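You operate a simulated robot arm through the tools that you are given. There is no shell and no other tool. Be economical: measure what you need, move in short steps, check, and stop when the job is done.

You are at the controls of a simulated two-armed robot. One attempt, no reset.

JOB
Carry the purple tray with both arms and set it on the top of the side bench.

It is judged by the outcome, as a careful person would: the job done as asked, and still so three seconds after it is handed in. It fails if anything else is knocked over, pushed out of place, dropped, spilled or broken.

ROBOT AND FRAMES
Two 7-joint arms with two-finger parallel grippers on one trunk, on a base that drives. Base frame: it is fixed to the floor where the robot stands at the start and does not move with it; the origin is under the middle of the robot, x ahead of it, y to its left, z up. Units: mm, rad, N and s.
The left shoulder is at the start at [110, 169, 1251], the right one opposite. With the tool pointing down near the work surface each hand reaches from about 100 to 620 mm from the robot's upright axis, wherever it stands, measured 20 degrees to its own side. Places, roughly: top of the side bench [-2500, 500, 800]. Payload 1.57 kg a hand.
The tool frame of a hand sits at the grasp point between the pads (the TCP): z along the fingers, y along the line on which they close. The tips reach 30 mm beyond it. Largest opening 80 mm; finger width 17, thickness 12; the body of the gripper, 40 by 82 mm, starts 80 mm behind the TCP.
Orientation is that of the tool frame in the base frame, as a unit quaternion [w, x, y, z]. With the fingers straight down and closing along the base's y, the tool's x points along the base's -x, its y along +y and its z along -z.

CONTROLS
- The arms move only by the tool nudge_tool. It takes "left_moves", "right_moves" or both (then of equal length, played together; a hand with none holds still); each is a list of rows, each a list of 7 numbers: the gripper command, from -1 (shut) to 1 (fully open), values between in proportion, then the shift along the tool's x, y, z in mm, then the turn, a rotation vector about the tool's x, y, z in rad. In form: [[gripper, tx, ty, tz, wx, wy, wz], ...]. A call has 1 to 10 rows; each row is the pose to reach, as a shift and turn from the pose commanded when the call began, along the tool's axes at that moment. Rows are played at 5 a second. More than 50 mm and 0.15 rad between two rows, or a gripper value outside its range, and nothing of the call is played. Where a pose cannot be reached the arm comes as near as it can. A force on the tool above 40 N (or 10 N above the force at the start of the call, whichever is more), or a blocked arm, ends the call early, and 0.2 s more pass. Each finger travels about 72 mm/s and halts on what it meets, pressing with about 43 N; the grip force reading is that of the motor and also rises with nothing between the fingers. The clock runs only during rows and for 0.2 s after the last one: add rows that repeat a pose to give the fingers time. It gives the time, the measured TCP pose, the force on the tool (base axes), the opening and the grip force at its end, in the units of the frame above (readings bear some noise), with the torque about the TCP (base axes, N m) and any sound that the robot's microphone picked up.
- Cameras (640 x 400 px; columns grow to the right, rows downward): "scene" is now at [128.5, 30.3, 1409.5]; the picture's right is [0.55, -0.84, 0.00], its down [-0.78, -0.51, -0.36] and it looks along [0.30, 0.20, -0.93] (base axes); focal length 261 px, centre (320, 200). "left" rides on the left gripper at [72, 7, -122] in its tool frame; the picture's right is [-0.09, 1.00, 0.00], its down [-0.84, -0.08, -0.54] and it looks along [-0.54, -0.05, 0.84] (tool axes); focal length 238 px, centre (320, 200). "right" rides on the right gripper at [72, -7, -122] in its tool frame; the picture's right is [0.09, 1.00, 0.00], its down [-0.84, 0.08, -0.54] and it looks along [-0.54, 0.05, 0.84] (tool axes); focal length 238 px, centre (320, 200).
- camera(camera): a new picture of that camera. The clock stands still meanwhile.
- raise_lower(by): slides the trunk up (or, below 0, down) by that many mm; the arms and the scene camera ride with it, the base frame stays. It gives what a move gives, with no picture.
- base_move(legs): drives the robot by 1 to 6 legs, each [ahead, left, turn to the left] in mm, mm and rad, along the robot's own axes; the way and the turn of a leg run together, so that a leg with both is an arc; at most 1500 mm and 3.142 rad a leg. The arms and the cameras ride along, it lands a little off, and it stops where it bumps. It gives what a move gives.
- pan_tilt(pan, tilt): turns the head with the scene camera to pan (to the left, within 1.501 rad either way) and tilt (down, from -0.506 to 1.204), counted from straight ahead of the robot. It gives what a move gives.
- locate(camera, pixels): there is no depth. For up to 12 entries [column, row, z] of the newest picture of that camera ("zoom" is the newest enlarged one), the place [x, y] in the base frame at which the ray of that pixel passes the height z, good to about 3 mm. The clock stands still meanwhile.
- close_up(camera, box): a new picture of the part [left, top, right, bottom] of that camera's present view, enlarged. The clock stands still meanwhile.
- finish_job(): hands the job in; it is judged then, once.

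Keep the steps short. Do not move on a guess: measure, check each grasp and each placing, and mend mistakes. In all there are 80 turns and 62 pictures (those below and enlarged ones count). Leave the grippers open and the arms clear of the work at the hand-in unless told otherwise, and finish with a single line.

The tools are called after "Request:" by a JSON object that holds its "method" and its "body". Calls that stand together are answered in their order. nudge_tool: Moves the arms, as the interface text tells. Its arguments: {"type":"object","properties":{"left_moves":{"type":"array","items":{"type":"array","items":{"type":"number"}}},"right_moves":{"type":"array","items":{"type":"array","items":{"type":"number"}}}},"required":[]} The other tools are called the same way: raise_lower (by) slides the trunk up or down; base_move (legs) drives the base; pan_tilt (pan, tilt) turns the head that bears the scene camera; camera (camera) takes a picture; locate (camera, pixels) gives the place at which the rays of pixels pass given heights; close_up (camera, box) takes an enlarged picture of a part of a camera's view; finish_job () hands the job in.

At the start:

```text
t: 0.0
left_tcp_pos: [358.6, 368.6, 765.7]
left_ee_rot: [0.0, 0.0, 1.0, 0.0]
left_force: [-0.3, 0.3, -0.7]
left_ft_torque: [0.0, 0.02, -0.03]
left_width: 80.1
left_grasp_force: 0.0
right_tcp_pos: [355.6, 2.5, 674.9]
right_ee_rot: [0.0, 0.0, 1.0, 0.0]
right_force: [0.4, 1.0, 0.6]
right_ft_torque: [-0.05, 0.01, 0.03]
right_width: 80.0
right_grasp_force: 0.0
trunk travel left (down, up): [-565.0, 325.0]
robot x, y, heading: [-0.7, -1.4, -0.002]
head pan, tilt: [0.581, 1.201]
```

scene: 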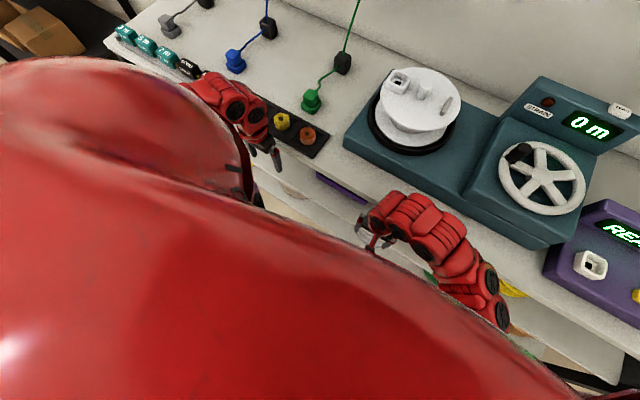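
right: 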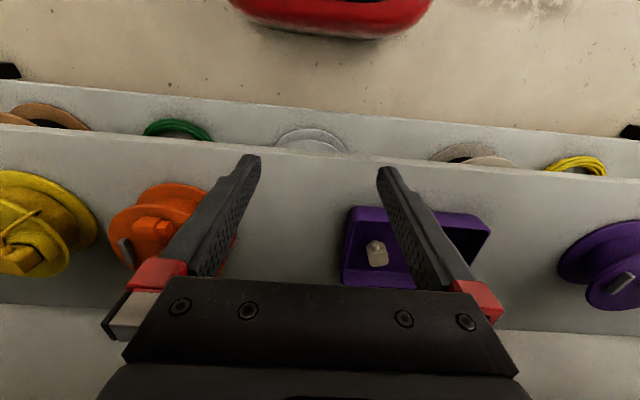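
left: 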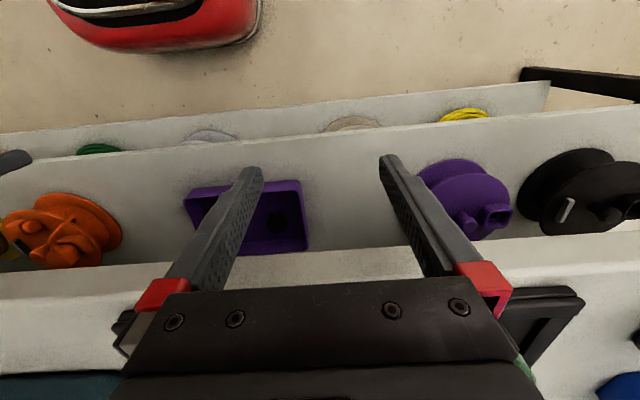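

The wrist views show a purple box between spools under the table edge. I'll turn the head straight ahead to see the layout.

Request:
{"method": "pan_tilt", "body": {"pan": 0.3, "tilt": 0.9}}

Request:
{"method": "camera", "body": {"camera": "scene"}}

Request:
{"method": "close_up", "body": {"camera": "left", "box": [120, 60, 440, 260]}}

```text
t: 0.8
left_tcp_pos: [358.2, 369.4, 764.9]
left_ee_rot: [0.001, 0.0, 1.0, 0.0]
left_force: [-0.3, 0.5, 0.0]
left_ft_torque: [-0.01, 0.0, -0.01]
left_width: 79.6
left_grasp_force: 0.1
right_tcp_pos: [357.0, 3.0, 673.8]
right_ee_rot: [0.0, 0.0, 1.0, -0.001]
right_force: [-0.5, -0.1, 0.3]
right_ft_torque: [-0.03, 0.02, 0.0]
right_width: 80.0
right_grasp_force: 0.2
trunk travel left (down, up): [-565.0, 325.0]
robot x, y, heading: [2.1, -1.6, 0.0]
head pan, tilt: [0.3, 0.901]
```

```text
58 pictures are left
```

scene: 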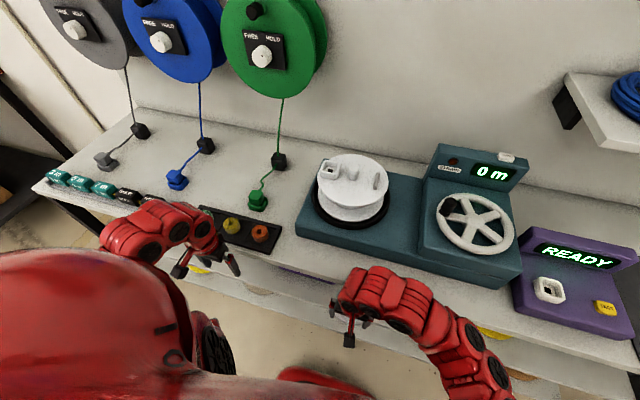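

```text
2.00 times, centred on (280, 160) of left
```

zoom: 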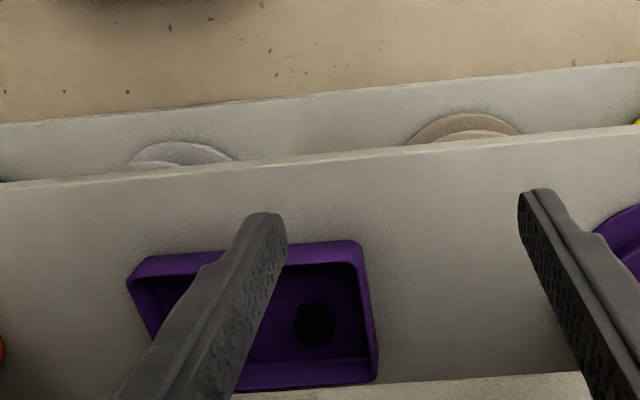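

The same tray shows in both wrist views. I'll triangulate its corners by locating them at several heights from both cameras.

Request:
{"method": "close_up", "body": {"camera": "right", "box": [320, 120, 560, 320]}}

Request:
{"method": "camera", "body": {"camera": "left"}}

Request:
{"method": "locate", "body": {"camera": "left", "pixels": [[185, 197, 400], [185, 197, 450], [185, 197, 500], [185, 197, 550], [299, 181, 400], [299, 181, 450], [299, 181, 500], [299, 181, 550], [307, 250, 400], [307, 250, 450], [307, 250, 500], [307, 250, 550]]}}

Request:
{"method": "camera", "body": {"camera": "right"}}

Request:
{"method": "locate", "body": {"camera": "right", "pixels": [[349, 208, 400], [349, 208, 450], [349, 208, 500], [349, 208, 550], [490, 228, 400], [490, 228, 450], [490, 228, 500], [490, 228, 550], [343, 285, 400], [343, 285, 450], [343, 285, 500], [343, 285, 550]]}}

```text
2.00 times, centred on (440, 220) of right
```

zoom: 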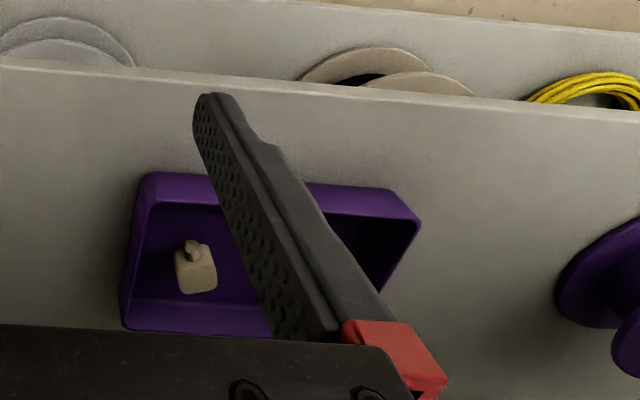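

```text
55 pictures are left
```

left: 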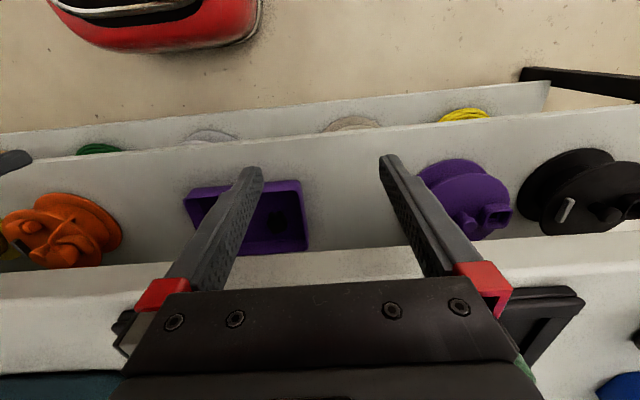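

```text
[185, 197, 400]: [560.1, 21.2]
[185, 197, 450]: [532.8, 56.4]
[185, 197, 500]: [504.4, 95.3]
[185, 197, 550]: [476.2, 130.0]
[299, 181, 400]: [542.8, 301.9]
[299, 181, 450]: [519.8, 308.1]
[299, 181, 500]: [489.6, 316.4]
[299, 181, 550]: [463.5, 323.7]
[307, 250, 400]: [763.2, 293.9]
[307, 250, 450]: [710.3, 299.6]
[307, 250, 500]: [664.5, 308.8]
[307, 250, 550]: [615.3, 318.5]
```

```text
54 pictures are left
```

right: 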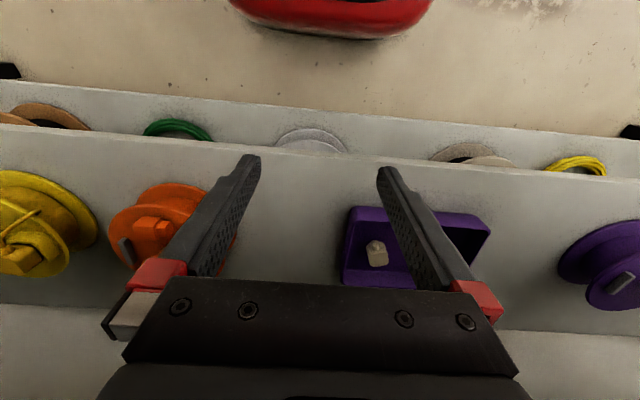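

```text
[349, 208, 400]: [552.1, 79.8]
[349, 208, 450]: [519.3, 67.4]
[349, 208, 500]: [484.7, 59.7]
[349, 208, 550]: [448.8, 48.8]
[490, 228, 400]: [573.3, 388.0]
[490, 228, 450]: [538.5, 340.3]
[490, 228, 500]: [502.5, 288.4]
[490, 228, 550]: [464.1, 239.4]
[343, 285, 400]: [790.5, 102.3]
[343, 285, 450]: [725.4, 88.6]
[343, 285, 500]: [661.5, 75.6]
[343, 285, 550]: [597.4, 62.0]
```

Tray rim is about z≈468, x≈508–697, y≈65–310. Now table-top edge, shelf edge and shelf height.

Request:
{"method": "locate", "body": {"camera": "left", "pixels": [[340, 249, 800], [340, 249, 750], [340, 249, 700], [340, 249, 650], [340, 249, 600], [340, 134, 450], [340, 134, 400], [100, 155, 400], [100, 155, 450], [600, 233, 700], [600, 233, 750], [600, 233, 650]]}}

Request:
{"method": "locate", "body": {"camera": "right", "pixels": [[600, 332, 800], [600, 332, 750], [600, 332, 700], [600, 332, 650], [600, 332, 600], [340, 153, 450], [340, 153, 400], [340, 153, 350], [50, 303, 750], [50, 303, 700], [50, 303, 650], [50, 303, 600]]}}

Request:
{"method": "locate", "body": {"camera": "scene", "pixels": [[40, 190, 800], [40, 190, 750], [40, 190, 700], [280, 255, 800], [280, 255, 750], [280, 255, 700], [520, 340, 800], [520, 340, 750], [520, 340, 700]]}}

```text
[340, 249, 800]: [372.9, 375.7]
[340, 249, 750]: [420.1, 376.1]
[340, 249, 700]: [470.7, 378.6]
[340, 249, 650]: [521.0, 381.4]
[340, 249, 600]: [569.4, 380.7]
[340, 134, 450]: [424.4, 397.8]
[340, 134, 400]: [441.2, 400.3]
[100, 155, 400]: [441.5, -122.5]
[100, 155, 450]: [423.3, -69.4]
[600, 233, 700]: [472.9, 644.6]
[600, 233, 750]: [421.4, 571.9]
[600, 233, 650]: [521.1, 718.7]
```

```text
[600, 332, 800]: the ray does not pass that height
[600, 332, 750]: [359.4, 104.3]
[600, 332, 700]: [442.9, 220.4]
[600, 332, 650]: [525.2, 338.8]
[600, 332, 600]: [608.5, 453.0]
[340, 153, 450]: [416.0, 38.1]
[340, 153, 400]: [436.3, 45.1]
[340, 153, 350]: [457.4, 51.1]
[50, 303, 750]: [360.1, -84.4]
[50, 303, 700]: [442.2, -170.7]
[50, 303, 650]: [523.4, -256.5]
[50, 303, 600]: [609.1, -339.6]
```

```text
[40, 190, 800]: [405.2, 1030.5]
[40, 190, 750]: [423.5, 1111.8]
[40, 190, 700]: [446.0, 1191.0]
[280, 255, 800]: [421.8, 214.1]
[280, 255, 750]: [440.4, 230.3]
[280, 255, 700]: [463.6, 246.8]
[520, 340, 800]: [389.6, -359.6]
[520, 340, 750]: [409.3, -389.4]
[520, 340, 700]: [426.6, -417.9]
```

Request:
{"method": "close_up", "body": {"camera": "scene", "box": [180, 200, 340, 300]}}

Request:
{"method": "close_up", "body": {"camera": "left", "box": [140, 130, 340, 290]}}

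```text
4.00 times, centred on (260, 250) of scene
```

zoom: 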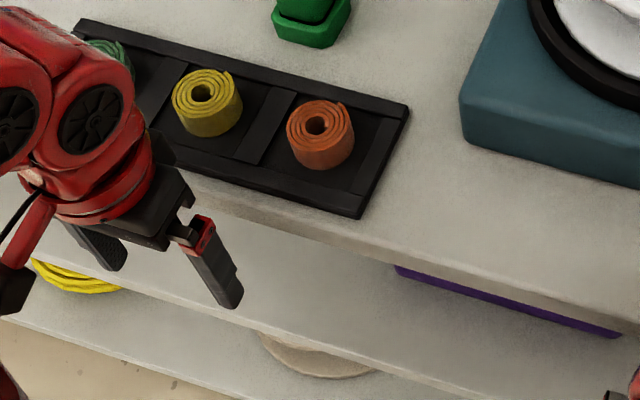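

```text
2.50 times, centred on (240, 210) of left
```

zoom: 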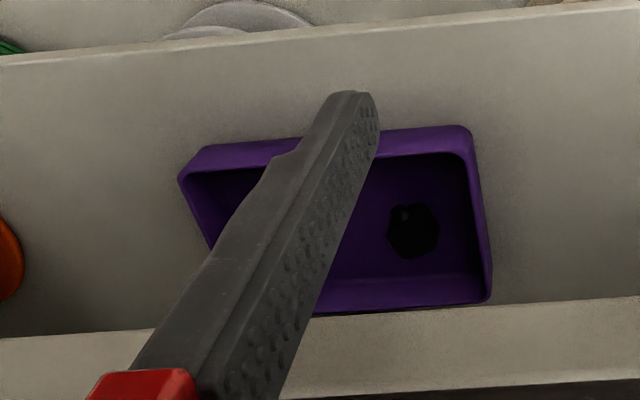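

Request:
{"method": "locate", "body": {"camera": "scene", "pixels": [[285, 265.5, 700], [285, 265.5, 650], [285, 265.5, 600], [285, 258.5, 750], [285, 258.5, 700], [285, 258.5, 650], [279, 266.5, 468], [335, 284, 468], [225, 264, 430], [225, 264, 400]]}}

Request:
{"method": "locate", "body": {"camera": "left", "pixels": [[276, 285, 750], [276, 285, 700], [276, 285, 650], [276, 285, 800], [335, 250, 700], [335, 250, 650]]}}

```text
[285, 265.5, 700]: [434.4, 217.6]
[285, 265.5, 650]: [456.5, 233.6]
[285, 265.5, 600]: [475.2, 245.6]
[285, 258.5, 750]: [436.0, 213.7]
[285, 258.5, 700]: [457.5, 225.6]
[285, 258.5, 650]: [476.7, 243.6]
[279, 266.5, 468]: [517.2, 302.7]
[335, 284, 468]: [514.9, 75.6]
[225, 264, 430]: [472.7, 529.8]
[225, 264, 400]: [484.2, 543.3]
```

```text
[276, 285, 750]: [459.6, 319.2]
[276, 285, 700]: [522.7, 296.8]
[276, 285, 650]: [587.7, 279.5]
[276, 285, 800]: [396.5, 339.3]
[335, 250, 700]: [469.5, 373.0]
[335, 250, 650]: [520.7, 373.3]
```

Table top is about z≈760–780 with front edge x≈410; the shelf front is x≈430 and the tray stands about 90 mm behind it. The hands need to reach in at a slant. First I back off for clearance, then tilt both hands forward 45°.

Request:
{"method": "base_move", "body": {"legs": [[-250, 0, 0]]}}

Request:
{"method": "nudge_tool", "body": {"left_moves": [[1, 0, 0, 0, 0, -0.13, 0], [1, 0, 0, 0, 0, -0.26, 0], [1, 0, 0, 0, 0, -0.39, 0], [1, 0, 0, 0, 0, -0.52, 0], [1, 0, 0, 0, 0, -0.65, 0], [1, 0, 0, 0, 0, -0.785, 0], [1, 0, 0, 0, 0, -0.785, 0]], "right_moves": [[1, 0, 0, 0, 0, -0.13, 0], [1, 0, 0, 0, 0, -0.26, 0], [1, 0, 0, 0, 0, -0.39, 0], [1, 0, 0, 0, 0, -0.52, 0], [1, 0, 0, 0, 0, -0.65, 0], [1, 0, 0, 0, 0, -0.785, 0], [1, 0, 0, 0, 0, -0.785, 0]]}}

Request:
{"method": "camera", "body": {"camera": "scene"}}

```text
t: 2.6
left_tcp_pos: [106.1, 369.7, 766.6]
left_ee_rot: [0.0, -0.001, 1.0, 0.001]
left_force: [-1.1, 0.5, 0.4]
left_ft_torque: [-0.02, -0.01, 0.02]
left_width: 80.0
left_grasp_force: 0.1
right_tcp_pos: [104.8, 2.1, 674.8]
right_ee_rot: [0.0, -0.001, 1.0, 0.0]
right_force: [0.1, 0.9, 0.3]
right_ft_torque: [-0.02, -0.03, 0.01]
right_width: 80.0
right_grasp_force: 0.1
trunk travel left (down, up): [-565.0, 325.0]
robot x, y, heading: [-251.7, 0.6, 0.006]
head pan, tilt: [0.3, 0.901]
```

```text
t: 4.2
left_tcp_pos: [112.5, 396.1, 746.6]
left_ee_rot: [0.383, -0.001, 0.924, 0.0]
left_force: [0.4, -0.8, 0.4]
left_ft_torque: [0.0, 0.02, -0.03]
left_width: 80.0
left_grasp_force: 0.1
left hand out of reach, approached as far as the arm can: row 1, 2, 3, 4, 5, 6, 7
right_tcp_pos: [105.9, 37.5, 662.9]
right_ee_rot: [0.361, -0.011, 0.932, 0.037]
right_force: [-0.5, 0.3, -1.7]
right_ft_torque: [-0.01, 0.03, 0.01]
right_width: 80.1
right_grasp_force: 0.0
right hand out of reach, approached as far as the arm can: row 2, 3, 4, 5, 6
trunk travel left (down, up): [-565.0, 325.0]
robot x, y, heading: [-253.2, 0.0, 0.005]
head pan, tilt: [0.3, 0.901]
```

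```text
51 pictures are left
```

scene: 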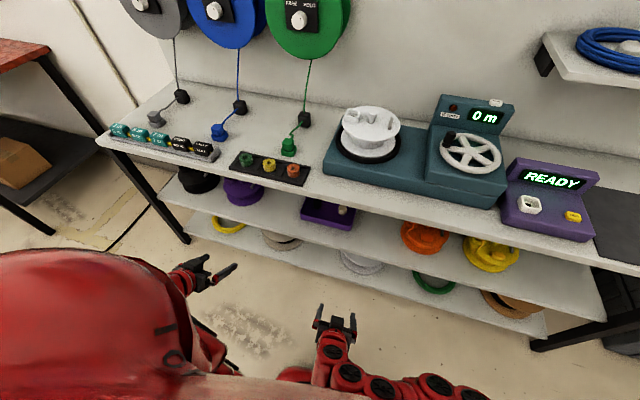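

Clear view now: tray on the middle shelf at (328,213). I lower the trunk 300 mm and look again.

Request:
{"method": "raise_lower", "body": {"by": -300}}

Request:
{"method": "pan_tilt", "body": {"pan": 0.2, "tilt": 0.7}}

Request:
{"method": "camera", "body": {"camera": "scene"}}

Request:
{"method": "camera", "body": {"camera": "left"}}

```text
t: 7.2
left_tcp_pos: [112.7, 393.4, 446.5]
left_ee_rot: [0.384, 0.0, 0.923, 0.0]
left_force: [-0.5, 0.1, 0.5]
left_ft_torque: [0.0, -0.02, 0.0]
left_width: 80.1
left_grasp_force: 0.1
right_tcp_pos: [105.5, 38.5, 362.4]
right_ee_rot: [0.363, -0.01, 0.931, 0.036]
right_force: [-0.6, 0.4, 0.0]
right_ft_torque: [0.03, -0.01, -0.04]
right_width: 79.9
right_grasp_force: 0.0
trunk travel left (down, up): [-265.0, 625.0]
robot x, y, heading: [-251.8, 0.1, -0.001]
head pan, tilt: [0.3, 0.901]
```

```text
t: 8.0
left_tcp_pos: [111.1, 394.9, 445.9]
left_ee_rot: [0.383, 0.0, 0.924, -0.001]
left_force: [0.3, 0.3, -0.4]
left_ft_torque: [-0.01, 0.0, -0.01]
left_width: 80.2
left_grasp_force: 0.1
right_tcp_pos: [105.6, 37.4, 362.2]
right_ee_rot: [0.362, -0.011, 0.931, 0.037]
right_force: [0.4, 0.7, 0.7]
right_ft_torque: [-0.01, -0.02, -0.01]
right_width: 80.0
right_grasp_force: 0.1
trunk travel left (down, up): [-265.0, 625.0]
robot x, y, heading: [-247.4, 0.5, -0.002]
head pan, tilt: [0.201, 0.7]
```

```text
50 pictures are left
```

scene: 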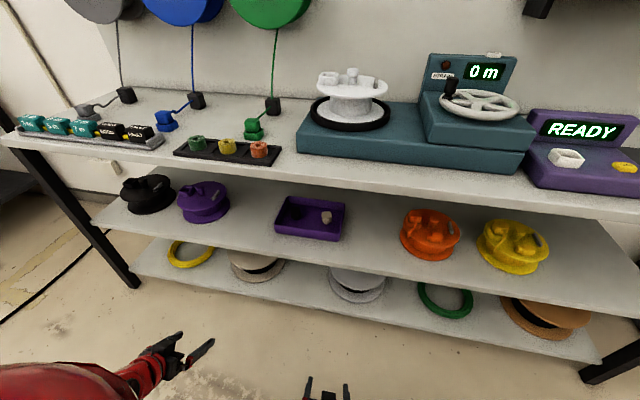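

```text
49 pictures are left
```

left: 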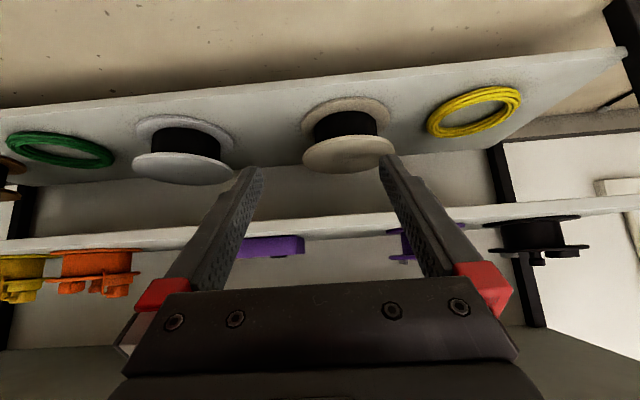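

Request:
{"method": "close_up", "body": {"camera": "scene", "box": [230, 180, 390, 280]}}

Request:
{"method": "close_up", "body": {"camera": "left", "box": [200, 190, 360, 290]}}

```text
4.00 times, centred on (310, 230) of scene
```

zoom: 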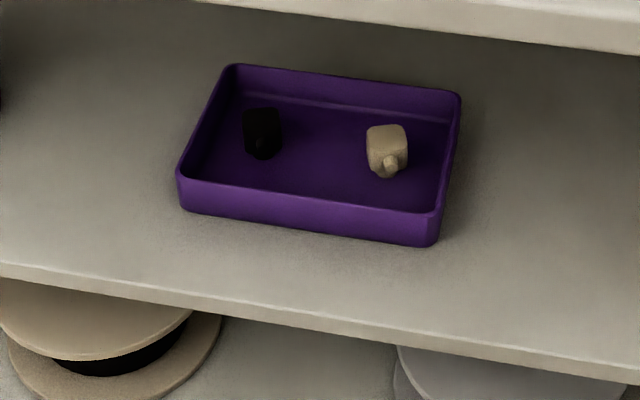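

```text
4.00 times, centred on (280, 240) of left
```

zoom: 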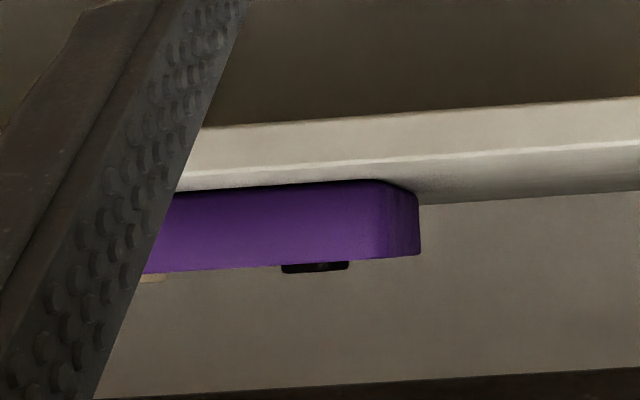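

Request:
{"method": "locate", "body": {"camera": "left", "pixels": [[293, 235, 440], [293, 235, 460], [295, 255, 500], [295, 255, 510], [295, 255, 520], [300, 225, 440], [300, 221, 440], [300, 230, 450], [300, 230, 460]]}}

Request:
{"method": "locate", "body": {"camera": "scene", "pixels": [[276, 232.5, 440], [276, 232.5, 470], [339, 241.5, 440], [339, 241.5, 470], [275, 222.5, 480], [275, 222.5, 510], [339.5, 233, 480], [339.5, 233, 510], [288, 196, 480], [288, 196, 510], [345, 203.5, 480], [345, 203.5, 510]]}}

Request:
{"method": "locate", "body": {"camera": "scene", "pixels": [[270, 253, 440], [270, 253, 470], [270, 183, 800], [270, 183, 780], [270, 183, 760], [270, 175, 800], [270, 175, 780]]}}

```text
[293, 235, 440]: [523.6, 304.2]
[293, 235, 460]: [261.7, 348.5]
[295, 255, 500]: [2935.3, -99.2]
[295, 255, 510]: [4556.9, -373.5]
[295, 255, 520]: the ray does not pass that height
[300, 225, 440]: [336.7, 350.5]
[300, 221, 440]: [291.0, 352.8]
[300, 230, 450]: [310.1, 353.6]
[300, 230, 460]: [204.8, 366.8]
```

```text
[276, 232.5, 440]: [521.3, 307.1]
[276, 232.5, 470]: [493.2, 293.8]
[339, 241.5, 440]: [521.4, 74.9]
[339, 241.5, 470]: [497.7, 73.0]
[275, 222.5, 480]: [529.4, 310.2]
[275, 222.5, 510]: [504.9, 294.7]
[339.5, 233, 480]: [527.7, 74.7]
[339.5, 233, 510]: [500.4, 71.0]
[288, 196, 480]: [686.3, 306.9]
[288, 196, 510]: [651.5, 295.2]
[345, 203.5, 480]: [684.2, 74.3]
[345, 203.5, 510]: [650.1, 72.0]
```

```text
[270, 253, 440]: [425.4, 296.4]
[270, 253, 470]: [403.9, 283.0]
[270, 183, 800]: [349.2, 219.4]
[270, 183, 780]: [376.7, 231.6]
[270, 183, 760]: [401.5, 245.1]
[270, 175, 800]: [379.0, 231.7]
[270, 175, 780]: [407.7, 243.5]
```

Measured: shelf z≈440, tray x 521–686, y 75–308, rim z≈485. I'll grip the two short side walls with tools about 35° below horizontal. Still backed off, I pre-form that pose at z≈535.

Request:
{"method": "nudge_tool", "body": {"left_moves": [[1, -32, -12, 14, 0, -0.025, 0], [1, -64, -25, 28, 0, -0.05, 0], [1, -96, -37, 42, 0, -0.075, 0], [1, -128, -50, 56, 0, -0.1, 0], [1, -160, -62, 70, 0, -0.125, 0], [1, -192, -75, 84, 0, -0.15, 0], [1, -224, -87, 98, 0, -0.175, 0], [1, -224, -87, 98, 0, -0.175, 0]], "right_moves": [[1, -41, 5, 6, 0, -0.025, 0], [1, -82, 11, 12, 0, -0.05, 0], [1, -123, 16, 18, 0, -0.075, 0], [1, -165, 22, 25, 0, -0.1, 0], [1, -206, 27, 31, 0, -0.125, 0], [1, -247, 33, 37, 0, -0.15, 0], [1, -288, 38, 43, 0, -0.175, 0], [1, -288, 38, 43, 0, -0.175, 0]]}}

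Request:
{"method": "camera", "body": {"camera": "scene"}}

```text
t: 9.8
left_tcp_pos: [339.0, 306.5, 535.3]
left_ee_rot: [0.462, -0.001, 0.887, 0.0]
left_force: [0.3, 0.1, -0.3]
left_ft_torque: [0.04, -0.02, -0.02]
left_width: 80.0
left_grasp_force: 0.0
left hand out of reach, approached as far as the arm can: row 1, 2, 3, 4
right_tcp_pos: [345.1, 76.8, 527.8]
right_ee_rot: [0.443, -0.008, 0.896, 0.038]
right_force: [-0.4, 0.1, -0.2]
right_ft_torque: [0.0, 0.01, -0.01]
right_width: 80.2
right_grasp_force: 0.0
trunk travel left (down, up): [-265.0, 625.0]
robot x, y, heading: [-250.3, -0.6, -0.002]
head pan, tilt: [0.201, 0.7]
```

```text
46 pictures are left
```

scene: 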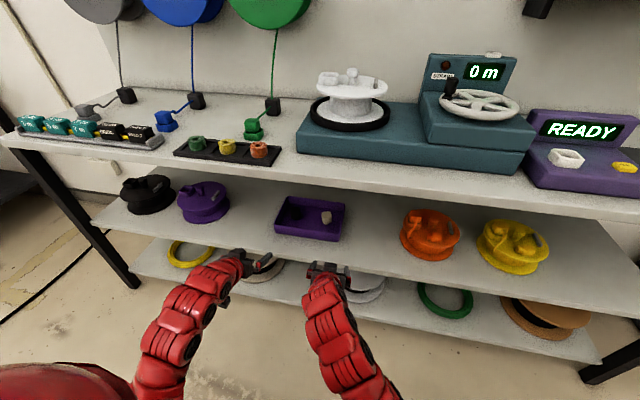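

Both hands are in form. I trim the right hand's orientation, narrow the openings to ~36 mm (items in the tray are near the walls), and then drive forward partway.

Request:
{"method": "nudge_tool", "body": {"left_moves": [[0.3, 0, 0, 0, 0, 0, 0], [-0.1, 0, 0, 0, 0, 0, 0], [-0.1, 0, 0, 0, 0, 0, 0]], "right_moves": [[0.3, -3, -2, -8, 0.04, -0.02, -0.01], [-0.1, -3, -2, -8, 0.075, -0.042, -0.021], [-0.1, -3, -2, -8, 0.075, -0.042, -0.021]]}}

Request:
{"method": "locate", "body": {"camera": "scene", "pixels": [[321.5, 219, 460], [332, 219, 460], [326.5, 223, 450], [290.5, 214, 460], [300.5, 214, 460], [296, 219, 450]]}}

Request:
{"method": "base_move", "body": {"legs": [[130, 0, 0]]}}

Request:
{"method": "camera", "body": {"camera": "scene"}}

Request:
{"method": "camera", "body": {"camera": "left"}}

Request:
{"method": "camera", "body": {"camera": "right"}}

```text
t: 10.6
left_tcp_pos: [340.6, 305.2, 535.0]
left_ee_rot: [0.461, -0.001, 0.887, 0.0]
left_force: [0.8, -0.7, 0.7]
left_ft_torque: [0.01, 0.03, 0.03]
left_width: 35.8
left_grasp_force: 0.1
right_tcp_pos: [341.5, 73.7, 534.9]
right_ee_rot: [0.461, 0.002, 0.887, -0.001]
right_force: [-1.1, 0.3, 0.2]
right_ft_torque: [0.0, 0.0, -0.01]
right_width: 35.8
right_grasp_force: 0.1
trunk travel left (down, up): [-265.0, 625.0]
robot x, y, heading: [-250.4, 1.4, 0.003]
head pan, tilt: [0.201, 0.7]
```

```text
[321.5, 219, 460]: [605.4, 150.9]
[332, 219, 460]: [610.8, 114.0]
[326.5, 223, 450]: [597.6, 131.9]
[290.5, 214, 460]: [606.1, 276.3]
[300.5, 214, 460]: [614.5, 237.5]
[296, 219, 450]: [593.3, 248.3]
```

```text
t: 11.8
left_tcp_pos: [471.2, 306.4, 535.1]
left_ee_rot: [0.461, 0.0, 0.887, 0.0]
left_force: [0.5, 0.4, -0.2]
left_ft_torque: [0.0, 0.0, -0.02]
left_width: 36.0
left_grasp_force: 0.1
right_tcp_pos: [471.2, 74.6, 534.0]
right_ee_rot: [0.461, 0.002, 0.887, -0.002]
right_force: [-0.3, 0.3, -0.3]
right_ft_torque: [0.02, -0.03, 0.0]
right_width: 35.9
right_grasp_force: 0.1
trunk travel left (down, up): [-265.0, 625.0]
robot x, y, heading: [-127.2, -1.4, 0.002]
head pan, tilt: [0.201, 0.7]
```

```text
45 pictures are left
```

scene: 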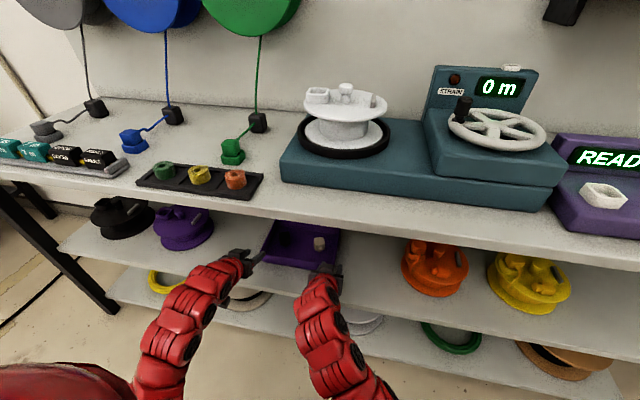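

```text
44 pictures are left
```

left: 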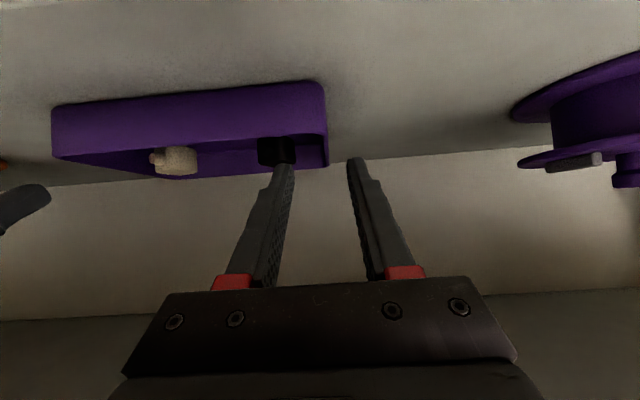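

```text
43 pictures are left
```

right: 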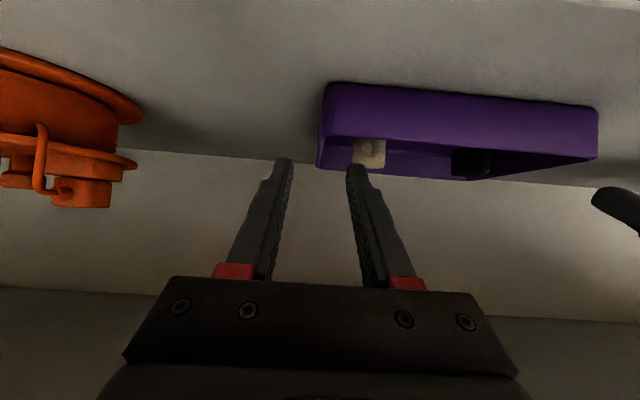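

Request:
{"method": "locate", "body": {"camera": "left", "pixels": [[323, 85, 440], [327, 132, 480], [327, 132, 485], [55, 108, 440], [328, 166, 485]]}}

Request:
{"method": "locate", "body": {"camera": "right", "pixels": [[325, 85, 440], [320, 134, 480], [320, 134, 485], [597, 112, 440], [316, 168, 485]]}}

Request:
{"method": "close_up", "body": {"camera": "right", "box": [260, 60, 460, 185]}}

```text
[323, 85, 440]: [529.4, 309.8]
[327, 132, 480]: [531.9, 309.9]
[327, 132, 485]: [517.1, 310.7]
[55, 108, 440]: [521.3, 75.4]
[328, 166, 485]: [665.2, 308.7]
```

```text
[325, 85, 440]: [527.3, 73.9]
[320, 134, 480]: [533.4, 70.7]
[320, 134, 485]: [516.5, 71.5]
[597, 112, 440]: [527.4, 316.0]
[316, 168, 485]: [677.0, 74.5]
```

```text
3.20 times, centred on (360, 122) of right
```

zoom: 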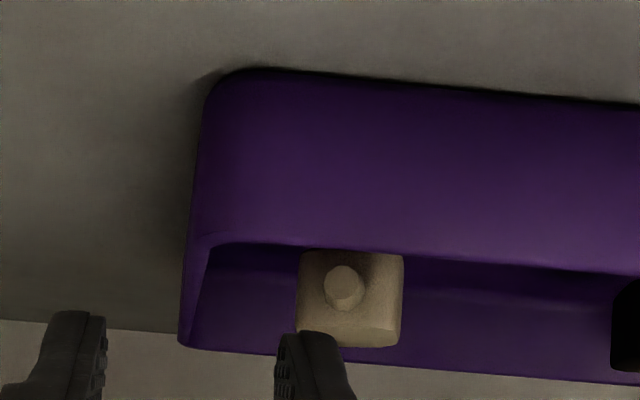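

Wall centres are y≈307.5 (left) and 75 (right); the hands are within 2 mm. Drive 120 mm more, to TCP x≈591, above the rim.

Request:
{"method": "base_move", "body": {"legs": [[120, 0, 0]]}}

Request:
{"method": "camera", "body": {"camera": "left"}}

Request:
{"method": "camera", "body": {"camera": "right"}}

Request:
{"method": "camera", "body": {"camera": "scene"}}

```text
t: 13.1
left_tcp_pos: [591.9, 306.3, 534.5]
left_ee_rot: [0.462, -0.001, 0.887, 0.0]
left_force: [0.8, 0.3, -0.1]
left_ft_torque: [-0.02, 0.01, -0.03]
left_width: 36.2
left_grasp_force: 0.1
right_tcp_pos: [590.8, 73.3, 535.1]
right_ee_rot: [0.461, 0.001, 0.887, -0.001]
right_force: [0.4, -0.2, 0.5]
right_ft_torque: [0.01, -0.04, -0.02]
right_width: 36.2
right_grasp_force: 0.2
trunk travel left (down, up): [-265.0, 625.0]
robot x, y, heading: [-0.4, -3.1, -0.005]
head pan, tilt: [0.201, 0.7]
```

```text
41 pictures are left
```

left: 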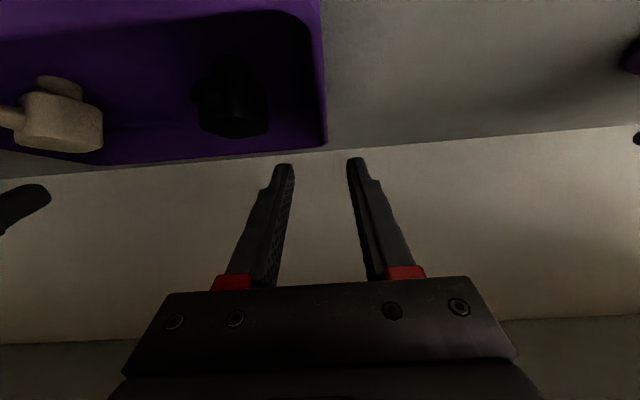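

```text
40 pictures are left
```

right: 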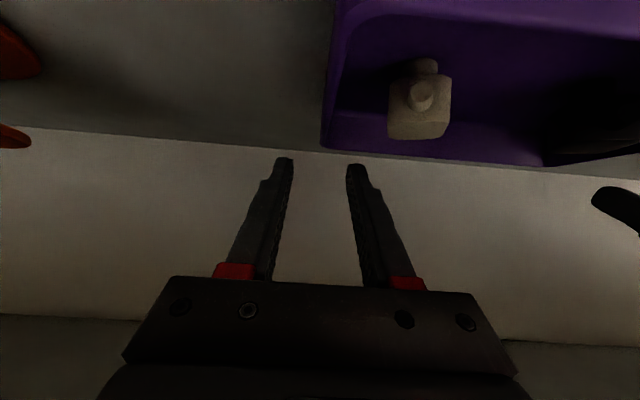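

```text
39 pictures are left
```

scene: 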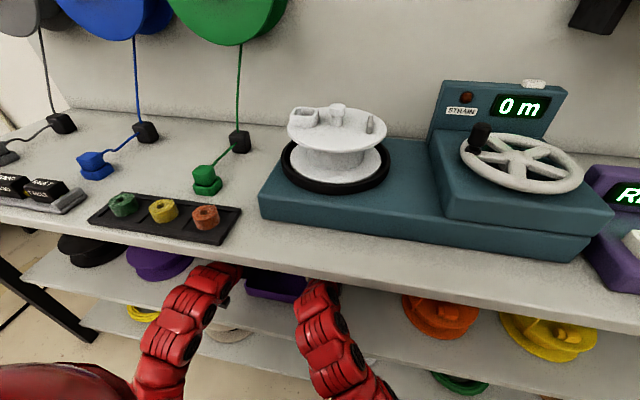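

Request:
{"method": "locate", "body": {"camera": "left", "pixels": [[320, 20, 483], [324, 80, 483], [327, 148, 483], [318, 80, 483], [268, 100, 460]]}}

Request:
{"method": "locate", "body": {"camera": "right", "pixels": [[334, 20, 483], [327, 80, 483], [321, 145, 483], [387, 110, 460], [387, 135, 480]]}}

Request:
{"method": "close_up", "body": {"camera": "left", "box": [180, 0, 380, 200]}}

```text
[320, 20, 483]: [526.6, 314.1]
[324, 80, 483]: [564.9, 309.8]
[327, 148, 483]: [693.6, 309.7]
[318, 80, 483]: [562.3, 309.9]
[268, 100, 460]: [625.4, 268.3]
```

```text
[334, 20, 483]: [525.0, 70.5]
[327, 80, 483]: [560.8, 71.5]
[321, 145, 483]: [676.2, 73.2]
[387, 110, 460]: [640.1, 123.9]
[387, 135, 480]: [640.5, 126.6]
```

```text
2.00 times, centred on (280, 100) of left
```

zoom: 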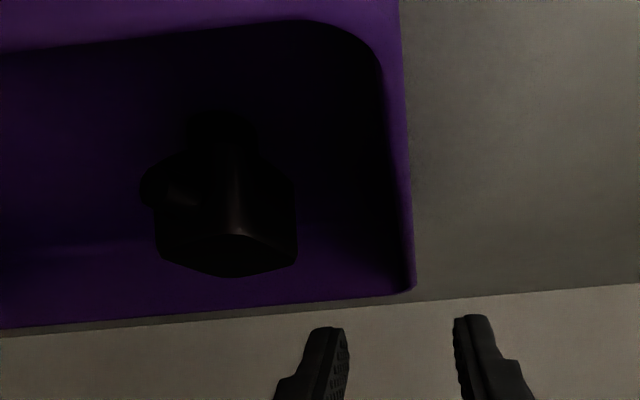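

Walls sit between both finger pairs with clearance to items. Descend 58 mm straight down to TCP z≈477.

Request:
{"method": "nudge_tool", "body": {"left_moves": [[-0.1, 12, 0, 8.3, 0, 0, 0], [-0.1, 24, 0.5, 16.6, 0, 0, 0], [-0.1, 36, 1, 25, 0, 0, 0], [-0.1, 47.6, 1, 33, 0, 0, 0], [-0.1, 47.6, 1, 33, 0, 0, 0]], "right_moves": [[-0.1, 12, 1, 8.3, 0, 0, 0], [-0.1, 24, 2, 16.6, 0, 0, 0], [-0.1, 36, 2, 25, 0, 0, 0], [-0.1, 47.6, 2, 33, 0, 0, 0], [-0.1, 47.6, 2, 33, 0, 0, 0]]}}

Request:
{"method": "camera", "body": {"camera": "left"}}

Request:
{"method": "camera", "body": {"camera": "right"}}

```text
t: 14.3
left_tcp_pos: [590.7, 307.3, 477.3]
left_ee_rot: [0.463, 0.0, 0.886, -0.001]
left_force: [-0.1, -0.7, -0.3]
left_ft_torque: [-0.03, -0.03, 0.01]
left_width: 36.2
left_grasp_force: 0.1
right_tcp_pos: [590.9, 76.2, 477.3]
right_ee_rot: [0.461, 0.001, 0.887, -0.001]
right_force: [0.6, 0.2, -0.2]
right_ft_torque: [-0.01, -0.01, 0.05]
right_width: 36.3
right_grasp_force: 0.0
trunk travel left (down, up): [-265.0, 625.0]
robot x, y, heading: [-0.5, 2.2, -0.003]
head pan, tilt: [0.201, 0.7]
```

```text
37 pictures are left
```

left: 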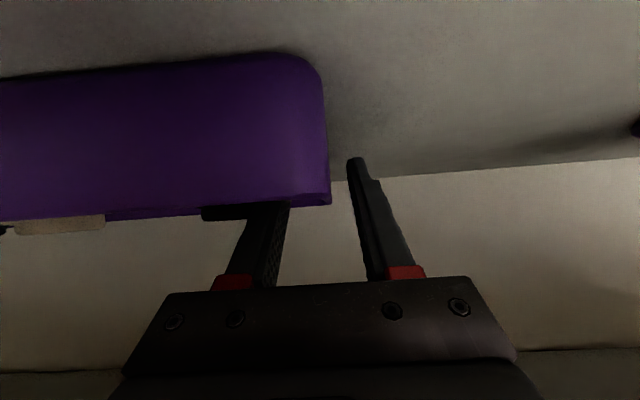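

```text
36 pictures are left
```

right: 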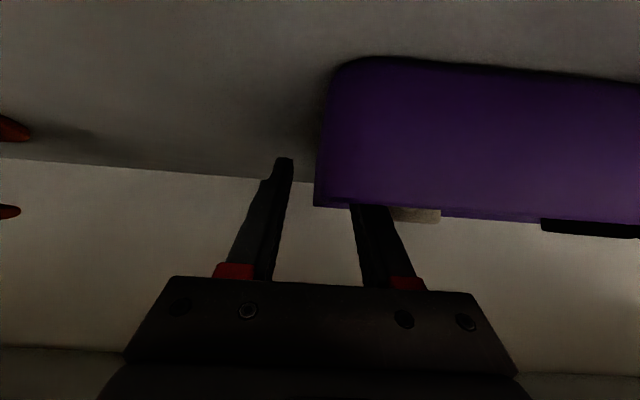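

Fingers straddle the walls, no contact force. Close both together.

Request:
{"method": "nudge_tool", "body": {"left_moves": [[-0.5, 0, 0, 0, 0, 0, 0], [-0.8, 0, 0, 0, 0, 0, 0], [-1, 0, 0, 0, 0, 0, 0], [-1, 0, 0, 0, 0, 0, 0], [-1, 0, 0, 0, 0, 0, 0]], "right_moves": [[-0.5, 0, 0, 0, 0, 0, 0], [-0.8, 0, 0, 0, 0, 0, 0], [-1, 0, 0, 0, 0, 0, 0], [-1, 0, 0, 0, 0, 0, 0], [-1, 0, 0, 0, 0, 0, 0]]}}

```text
t: 15.5
left_tcp_pos: [590.9, 308.7, 477.9]
left_ee_rot: [0.462, 0.0, 0.887, 0.001]
left_force: [2.7, 29.9, -0.3]
left_ft_torque: [-0.13, -0.01, -0.21]
left_width: 4.7
left_grasp_force: 25.7
right_tcp_pos: [591.9, 73.6, 475.8]
right_ee_rot: [0.461, 0.003, 0.887, -0.004]
right_force: [-1.6, -28.5, 2.4]
right_ft_torque: [0.39, -0.13, 0.81]
right_width: 4.9
right_grasp_force: 25.2
trunk travel left (down, up): [-265.0, 625.0]
robot x, y, heading: [-0.1, 2.0, -0.0]
head pan, tilt: [0.201, 0.7]
```

Both grips hold a 4.8 mm wall, but hands are squeezing the tray sideways ~29 N. I relieve that by moving them apart slightly.

Request:
{"method": "nudge_tool", "body": {"left_moves": [[-1, 0, 1.3, 0, 0, 0, 0], [-1, 0, 1.3, 0, 0, 0, 0]], "right_moves": [[-1, 0, -2, 0, 0, 0, 0], [-1, 0, -2, 0, 0, 0, 0]]}}

```text
t: 16.1
left_tcp_pos: [591.3, 309.2, 476.8]
left_ee_rot: [0.461, -0.001, 0.887, 0.001]
left_force: [0.1, 22.2, 1.5]
left_ft_torque: [0.06, 0.35, 0.0]
left_width: 4.9
left_grasp_force: 25.2
right_tcp_pos: [591.6, 74.1, 476.5]
right_ee_rot: [0.461, 0.002, 0.888, -0.002]
right_force: [-1.8, -20.7, 0.6]
right_ft_torque: [0.31, -0.37, 0.62]
right_width: 4.8
right_grasp_force: 25.6
trunk travel left (down, up): [-265.0, 625.0]
robot x, y, heading: [-3.3, 0.2, -0.001]
head pan, tilt: [0.201, 0.7]
```

Request:
{"method": "nudge_tool", "body": {"left_moves": [[-1, 0, 1.5, 0, 0, 0, 0], [-1, 0, 3, 0, 0, 0, 0], [-1, 0, 3, 0, 0, 0, 0]], "right_moves": [[-1, 0, -1.5, 0, 0, 0, 0], [-1, 0, -3, 0, 0, 0, 0], [-1, 0, -3, 0, 0, 0, 0]]}}

```text
t: 16.9
left_tcp_pos: [591.0, 307.6, 477.3]
left_ee_rot: [0.463, 0.002, 0.886, -0.005]
left_force: [-2.3, -15.6, 1.6]
left_ft_torque: [0.19, 0.34, 0.31]
left_width: 4.7
left_grasp_force: 25.0
right_tcp_pos: [590.1, 73.2, 477.3]
right_ee_rot: [0.461, 0.0, 0.887, 0.002]
right_force: [1.3, 16.3, -0.3]
right_ft_torque: [-0.46, -0.1, -0.62]
right_width: 4.9
right_grasp_force: 25.0
trunk travel left (down, up): [-265.0, 625.0]
robot x, y, heading: [0.8, -3.3, -0.001]
head pan, tilt: [0.201, 0.7]
```

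Slightly overdone; come back 1.3 mm each, then test-lift 12 mm.

Request:
{"method": "nudge_tool", "body": {"left_moves": [[-1, 0, -1.3, 0, 0, 0, 0], [-1, -4, -1.3, -2.8, 0, 0, 0], [-1, -9.8, -1.3, -6.9, 0, 0, 0], [-1, -9.8, -1.3, -6.9, 0, 0, 0], [-1, -9.8, -1.3, -6.9, 0, 0, 0]], "right_moves": [[-1, 0, 1.3, 0, 0, 0, 0], [-1, -4, 1.3, -2.8, 0, 0, 0], [-1, -9.8, 1.3, -6.9, 0, 0, 0], [-1, -9.8, 1.3, -6.9, 0, 0, 0], [-1, -9.8, 1.3, -6.9, 0, 0, 0]]}}

Request:
{"method": "camera", "body": {"camera": "left"}}

Request:
{"method": "camera", "body": {"camera": "right"}}

```text
t: 18.1
left_tcp_pos: [591.0, 308.5, 489.0]
left_ee_rot: [0.461, 0.001, 0.887, -0.003]
left_force: [-0.6, -26.3, -0.7]
left_ft_torque: [0.06, -0.23, 0.21]
left_width: 4.7
left_grasp_force: 25.3
right_tcp_pos: [591.0, 72.7, 488.3]
right_ee_rot: [0.46, 0.002, 0.888, -0.001]
right_force: [-0.8, 28.2, -2.5]
right_ft_torque: [-0.2, 0.29, -0.16]
right_width: 4.8
right_grasp_force: 25.5
trunk travel left (down, up): [-265.0, 625.0]
robot x, y, heading: [0.5, -1.1, 0.001]
head pan, tilt: [0.201, 0.7]
```

```text
35 pictures are left
```

left: 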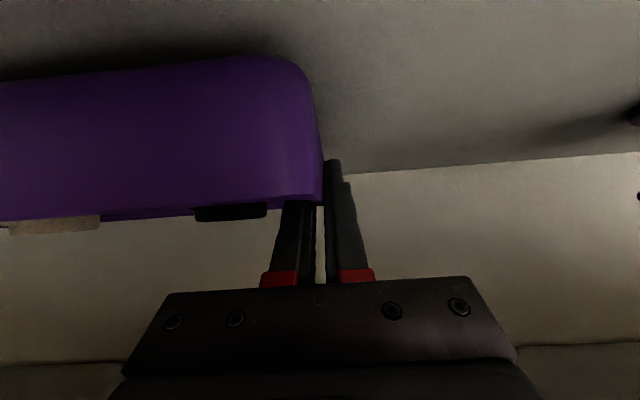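

```text
34 pictures are left
```

right: 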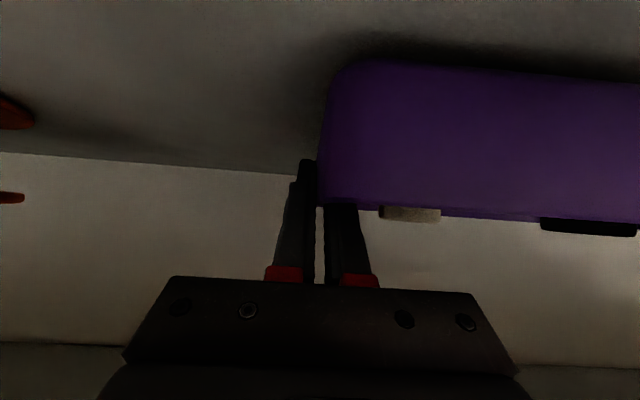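

The tray is off the shelf. Lateral pull of ~27 N; ease inward a bit and re-read.

Request:
{"method": "nudge_tool", "body": {"left_moves": [[-1, 0, -1.0, 0, 0, 0, 0], [-1, 0, -1.0, 0, 0, 0, 0], [-1, 0, -1.0, 0, 0, 0, 0]], "right_moves": [[-1, 0, 1.0, 0, 0, 0, 0], [-1, 0, 1.0, 0, 0, 0, 0], [-1, 0, 1.0, 0, 0, 0, 0]]}}

```text
t: 18.9
left_tcp_pos: [591.7, 309.0, 488.3]
left_ee_rot: [0.461, 0.0, 0.887, -0.001]
left_force: [1.6, -18.8, -1.7]
left_ft_torque: [-0.04, -0.04, 0.07]
left_width: 4.6
left_grasp_force: 25.0
right_tcp_pos: [590.4, 73.3, 488.8]
right_ee_rot: [0.461, 0.002, 0.888, -0.001]
right_force: [-1.2, 18.7, -1.2]
right_ft_torque: [0.08, 0.03, 0.25]
right_width: 4.7
right_grasp_force: 24.8
trunk travel left (down, up): [-265.0, 625.0]
robot x, y, heading: [-0.4, -2.7, -0.004]
head pan, tilt: [0.201, 0.7]
```

Request:
{"method": "nudge_tool", "body": {"left_moves": [[-1, 0, -2, 0, 0, 0, 0], [-1, -8, -2, -5.7, 0, 0, 0], [-1, -16, -2, -11.5, 0, 0, 0], [-1, -25, -2, -17, 0, 0, 0], [-1, -25, -2, -17, 0, 0, 0]], "right_moves": [[-1, 0, 2, 0, 0, 0, 0], [-1, -8, 2, -5.7, 0, 0, 0], [-1, -16, 2, -11.5, 0, 0, 0], [-1, -25, 2, -17, 0, 0, 0], [-1, -25, 2, -17, 0, 0, 0]]}}

Request:
{"method": "camera", "body": {"camera": "left"}}

```text
t: 20.1
left_tcp_pos: [591.9, 308.6, 519.5]
left_ee_rot: [0.462, -0.001, 0.887, 0.001]
left_force: [1.0, 17.8, -2.0]
left_ft_torque: [-0.16, 0.04, -0.34]
left_width: 4.5
left_grasp_force: 25.4
right_tcp_pos: [591.3, 72.7, 519.2]
right_ee_rot: [0.46, 0.002, 0.888, -0.003]
right_force: [-1.3, -17.2, 0.0]
right_ft_torque: [0.4, -0.06, 0.63]
right_width: 4.7
right_grasp_force: 25.2
trunk travel left (down, up): [-265.0, 625.0]
robot x, y, heading: [-4.5, 3.8, -0.001]
head pan, tilt: [0.201, 0.7]
```

```text
33 pictures are left
```

left: 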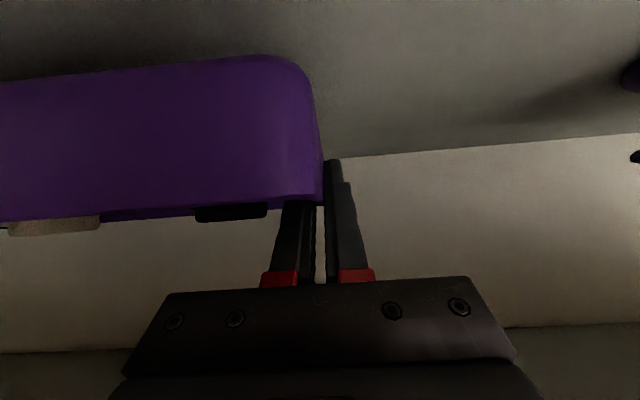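

Held level, fingers unchanged. Back out 380 mm slowly in two legs, then look left toward the side bench.

Request:
{"method": "nudge_tool", "body": {"left_moves": [[-1, 0, 0.9, 0, 0, 0, 0], [-1, 0, 0.9, 0, 0, 0, 0]], "right_moves": [[-1, 0, -0.9, 0, 0, 0, 0], [-1, 0, -0.9, 0, 0, 0, 0]]}}

Request:
{"method": "base_move", "body": {"legs": [[-190, 0, 0], [-190, 0, 0]]}}

Request:
{"method": "camera", "body": {"camera": "scene"}}

Request:
{"method": "pan_tilt", "body": {"pan": 1.5, "tilt": 0.35}}

Request:
{"method": "camera", "body": {"camera": "scene"}}

```text
t: 20.7
left_tcp_pos: [590.8, 308.1, 519.3]
left_ee_rot: [0.462, 0.0, 0.887, 0.0]
left_force: [0.9, 19.6, -2.4]
left_ft_torque: [-0.08, 0.29, -0.17]
left_width: 4.6
left_grasp_force: 25.2
right_tcp_pos: [590.6, 73.6, 519.2]
right_ee_rot: [0.461, 0.001, 0.887, -0.001]
right_force: [-1.9, -19.4, 0.0]
right_ft_torque: [0.24, -0.25, 0.47]
right_width: 5.0
right_grasp_force: 25.1
trunk travel left (down, up): [-265.0, 625.0]
robot x, y, heading: [0.8, -0.3, -0.002]
head pan, tilt: [0.201, 0.7]
```

```text
t: 23.4
left_tcp_pos: [208.9, 309.0, 519.7]
left_ee_rot: [0.462, -0.002, 0.887, 0.001]
left_force: [-0.2, 25.9, -0.6]
left_ft_torque: [-0.16, -0.26, -0.27]
left_width: 4.8
left_grasp_force: 25.4
right_tcp_pos: [209.8, 74.9, 518.8]
right_ee_rot: [0.46, 0.0, 0.888, -0.001]
right_force: [-0.4, -26.0, -2.1]
right_ft_torque: [0.17, 0.26, 0.43]
right_width: 4.6
right_grasp_force: 25.4
trunk travel left (down, up): [-265.0, 625.0]
robot x, y, heading: [-379.6, -0.2, 0.009]
head pan, tilt: [0.201, 0.7]
```

```text
32 pictures are left
```

scene: 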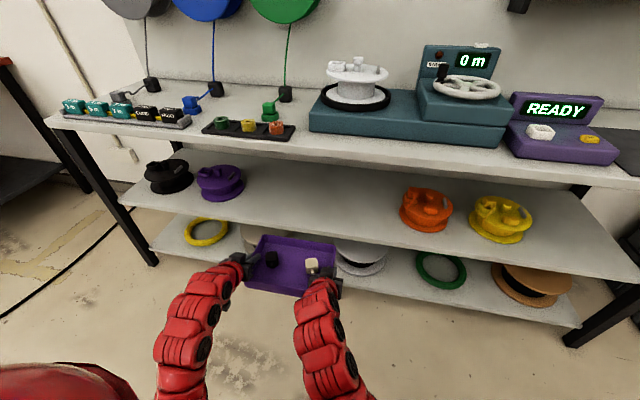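

```text
t: 24.9
left_tcp_pos: [209.9, 309.0, 519.3]
left_ee_rot: [0.462, -0.002, 0.887, 0.001]
left_force: [0.6, 1.5, -2.4]
left_ft_torque: [-0.23, -0.01, -0.35]
left_width: 4.8
left_grasp_force: 25.5
right_tcp_pos: [210.7, 75.6, 518.0]
right_ee_rot: [0.461, 0.001, 0.887, -0.001]
right_force: [-1.2, -2.1, -3.0]
right_ft_torque: [0.24, 0.05, 0.45]
right_width: 4.9
right_grasp_force: 25.5
trunk travel left (down, up): [-265.0, 625.0]
robot x, y, heading: [-378.9, -2.0, 0.005]
head pan, tilt: [1.499, 0.351]
```

```text
31 pictures are left
```

scene: 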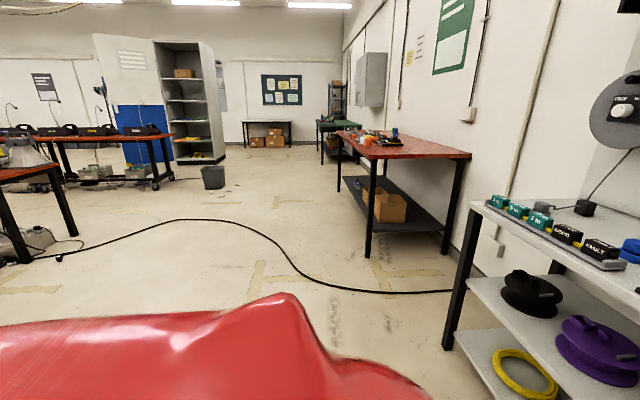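

Tray is held level with both items inside, well clear of the shelf. A black cable lies on the floor to the left; I'll keep away. Now raise the trunk so the tray will be above bench height, then turn left 90° and look toward the bench.

Request:
{"method": "raise_lower", "body": {"by": 400}}

Request:
{"method": "base_move", "body": {"legs": [[0, 0, 0.8], [0, 0, 0.77]]}}

Request:
{"method": "pan_tilt", "body": {"pan": 1.3, "tilt": 0.5}}

Request:
{"method": "camera", "body": {"camera": "scene"}}

```text
t: 28.7
left_tcp_pos: [209.4, 309.3, 919.7]
left_ee_rot: [0.462, -0.002, 0.887, 0.001]
left_force: [0.4, 4.0, -2.2]
left_ft_torque: [-0.23, -0.02, -0.28]
left_width: 4.8
left_grasp_force: 25.1
right_tcp_pos: [210.4, 74.0, 918.5]
right_ee_rot: [0.46, 0.001, 0.888, -0.002]
right_force: [-1.5, -3.6, -1.8]
right_ft_torque: [0.21, -0.01, 0.42]
right_width: 5.0
right_grasp_force: 25.2
trunk travel left (down, up): [-665.0, 225.0]
robot x, y, heading: [-382.6, 3.1, 0.004]
head pan, tilt: [1.499, 0.351]
```

```text
t: 33.2
left_tcp_pos: [-690.8, 591.2, 919.1]
left_ee_rot: [-0.325, 0.629, -0.626, -0.328]
left_force: [-5.5, 0.5, -1.6]
left_ft_torque: [-0.04, -0.19, -0.25]
left_width: 4.6
left_grasp_force: 24.9
right_tcp_pos: [-457.1, 590.8, 919.7]
right_ee_rot: [0.327, -0.627, 0.628, 0.325]
right_force: [4.7, -1.1, -1.7]
right_ft_torque: [0.07, 0.2, 0.48]
right_width: 4.5
right_grasp_force: 25.1
trunk travel left (down, up): [-665.0, 225.0]
robot x, y, heading: [-379.0, 0.2, 1.574]
head pan, tilt: [1.499, 0.351]
```

```text
t: 33.9
left_tcp_pos: [-690.7, 590.7, 920.1]
left_ee_rot: [-0.326, 0.629, -0.626, -0.327]
left_force: [0.0, -0.1, -1.6]
left_ft_torque: [-0.12, -0.21, -0.26]
left_width: 4.8
left_grasp_force: 24.6
right_tcp_pos: [-455.2, 591.0, 917.8]
right_ee_rot: [0.327, -0.627, 0.628, 0.325]
right_force: [0.3, -1.3, -1.7]
right_ft_torque: [0.09, 0.23, 0.41]
right_width: 4.7
right_grasp_force: 25.3
trunk travel left (down, up): [-665.0, 225.0]
robot x, y, heading: [-381.5, -0.1, 1.574]
head pan, tilt: [1.3, 0.499]
```

```text
30 pictures are left
```

scene: 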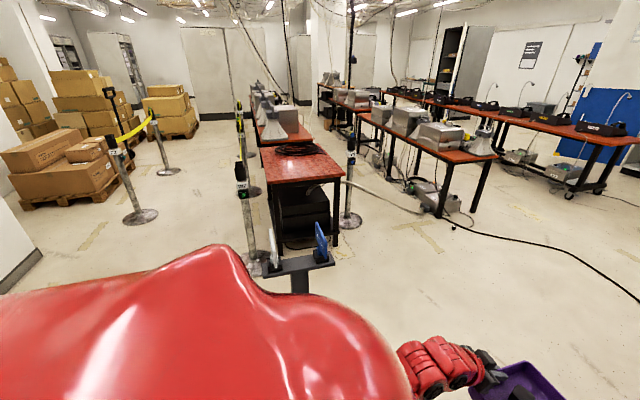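

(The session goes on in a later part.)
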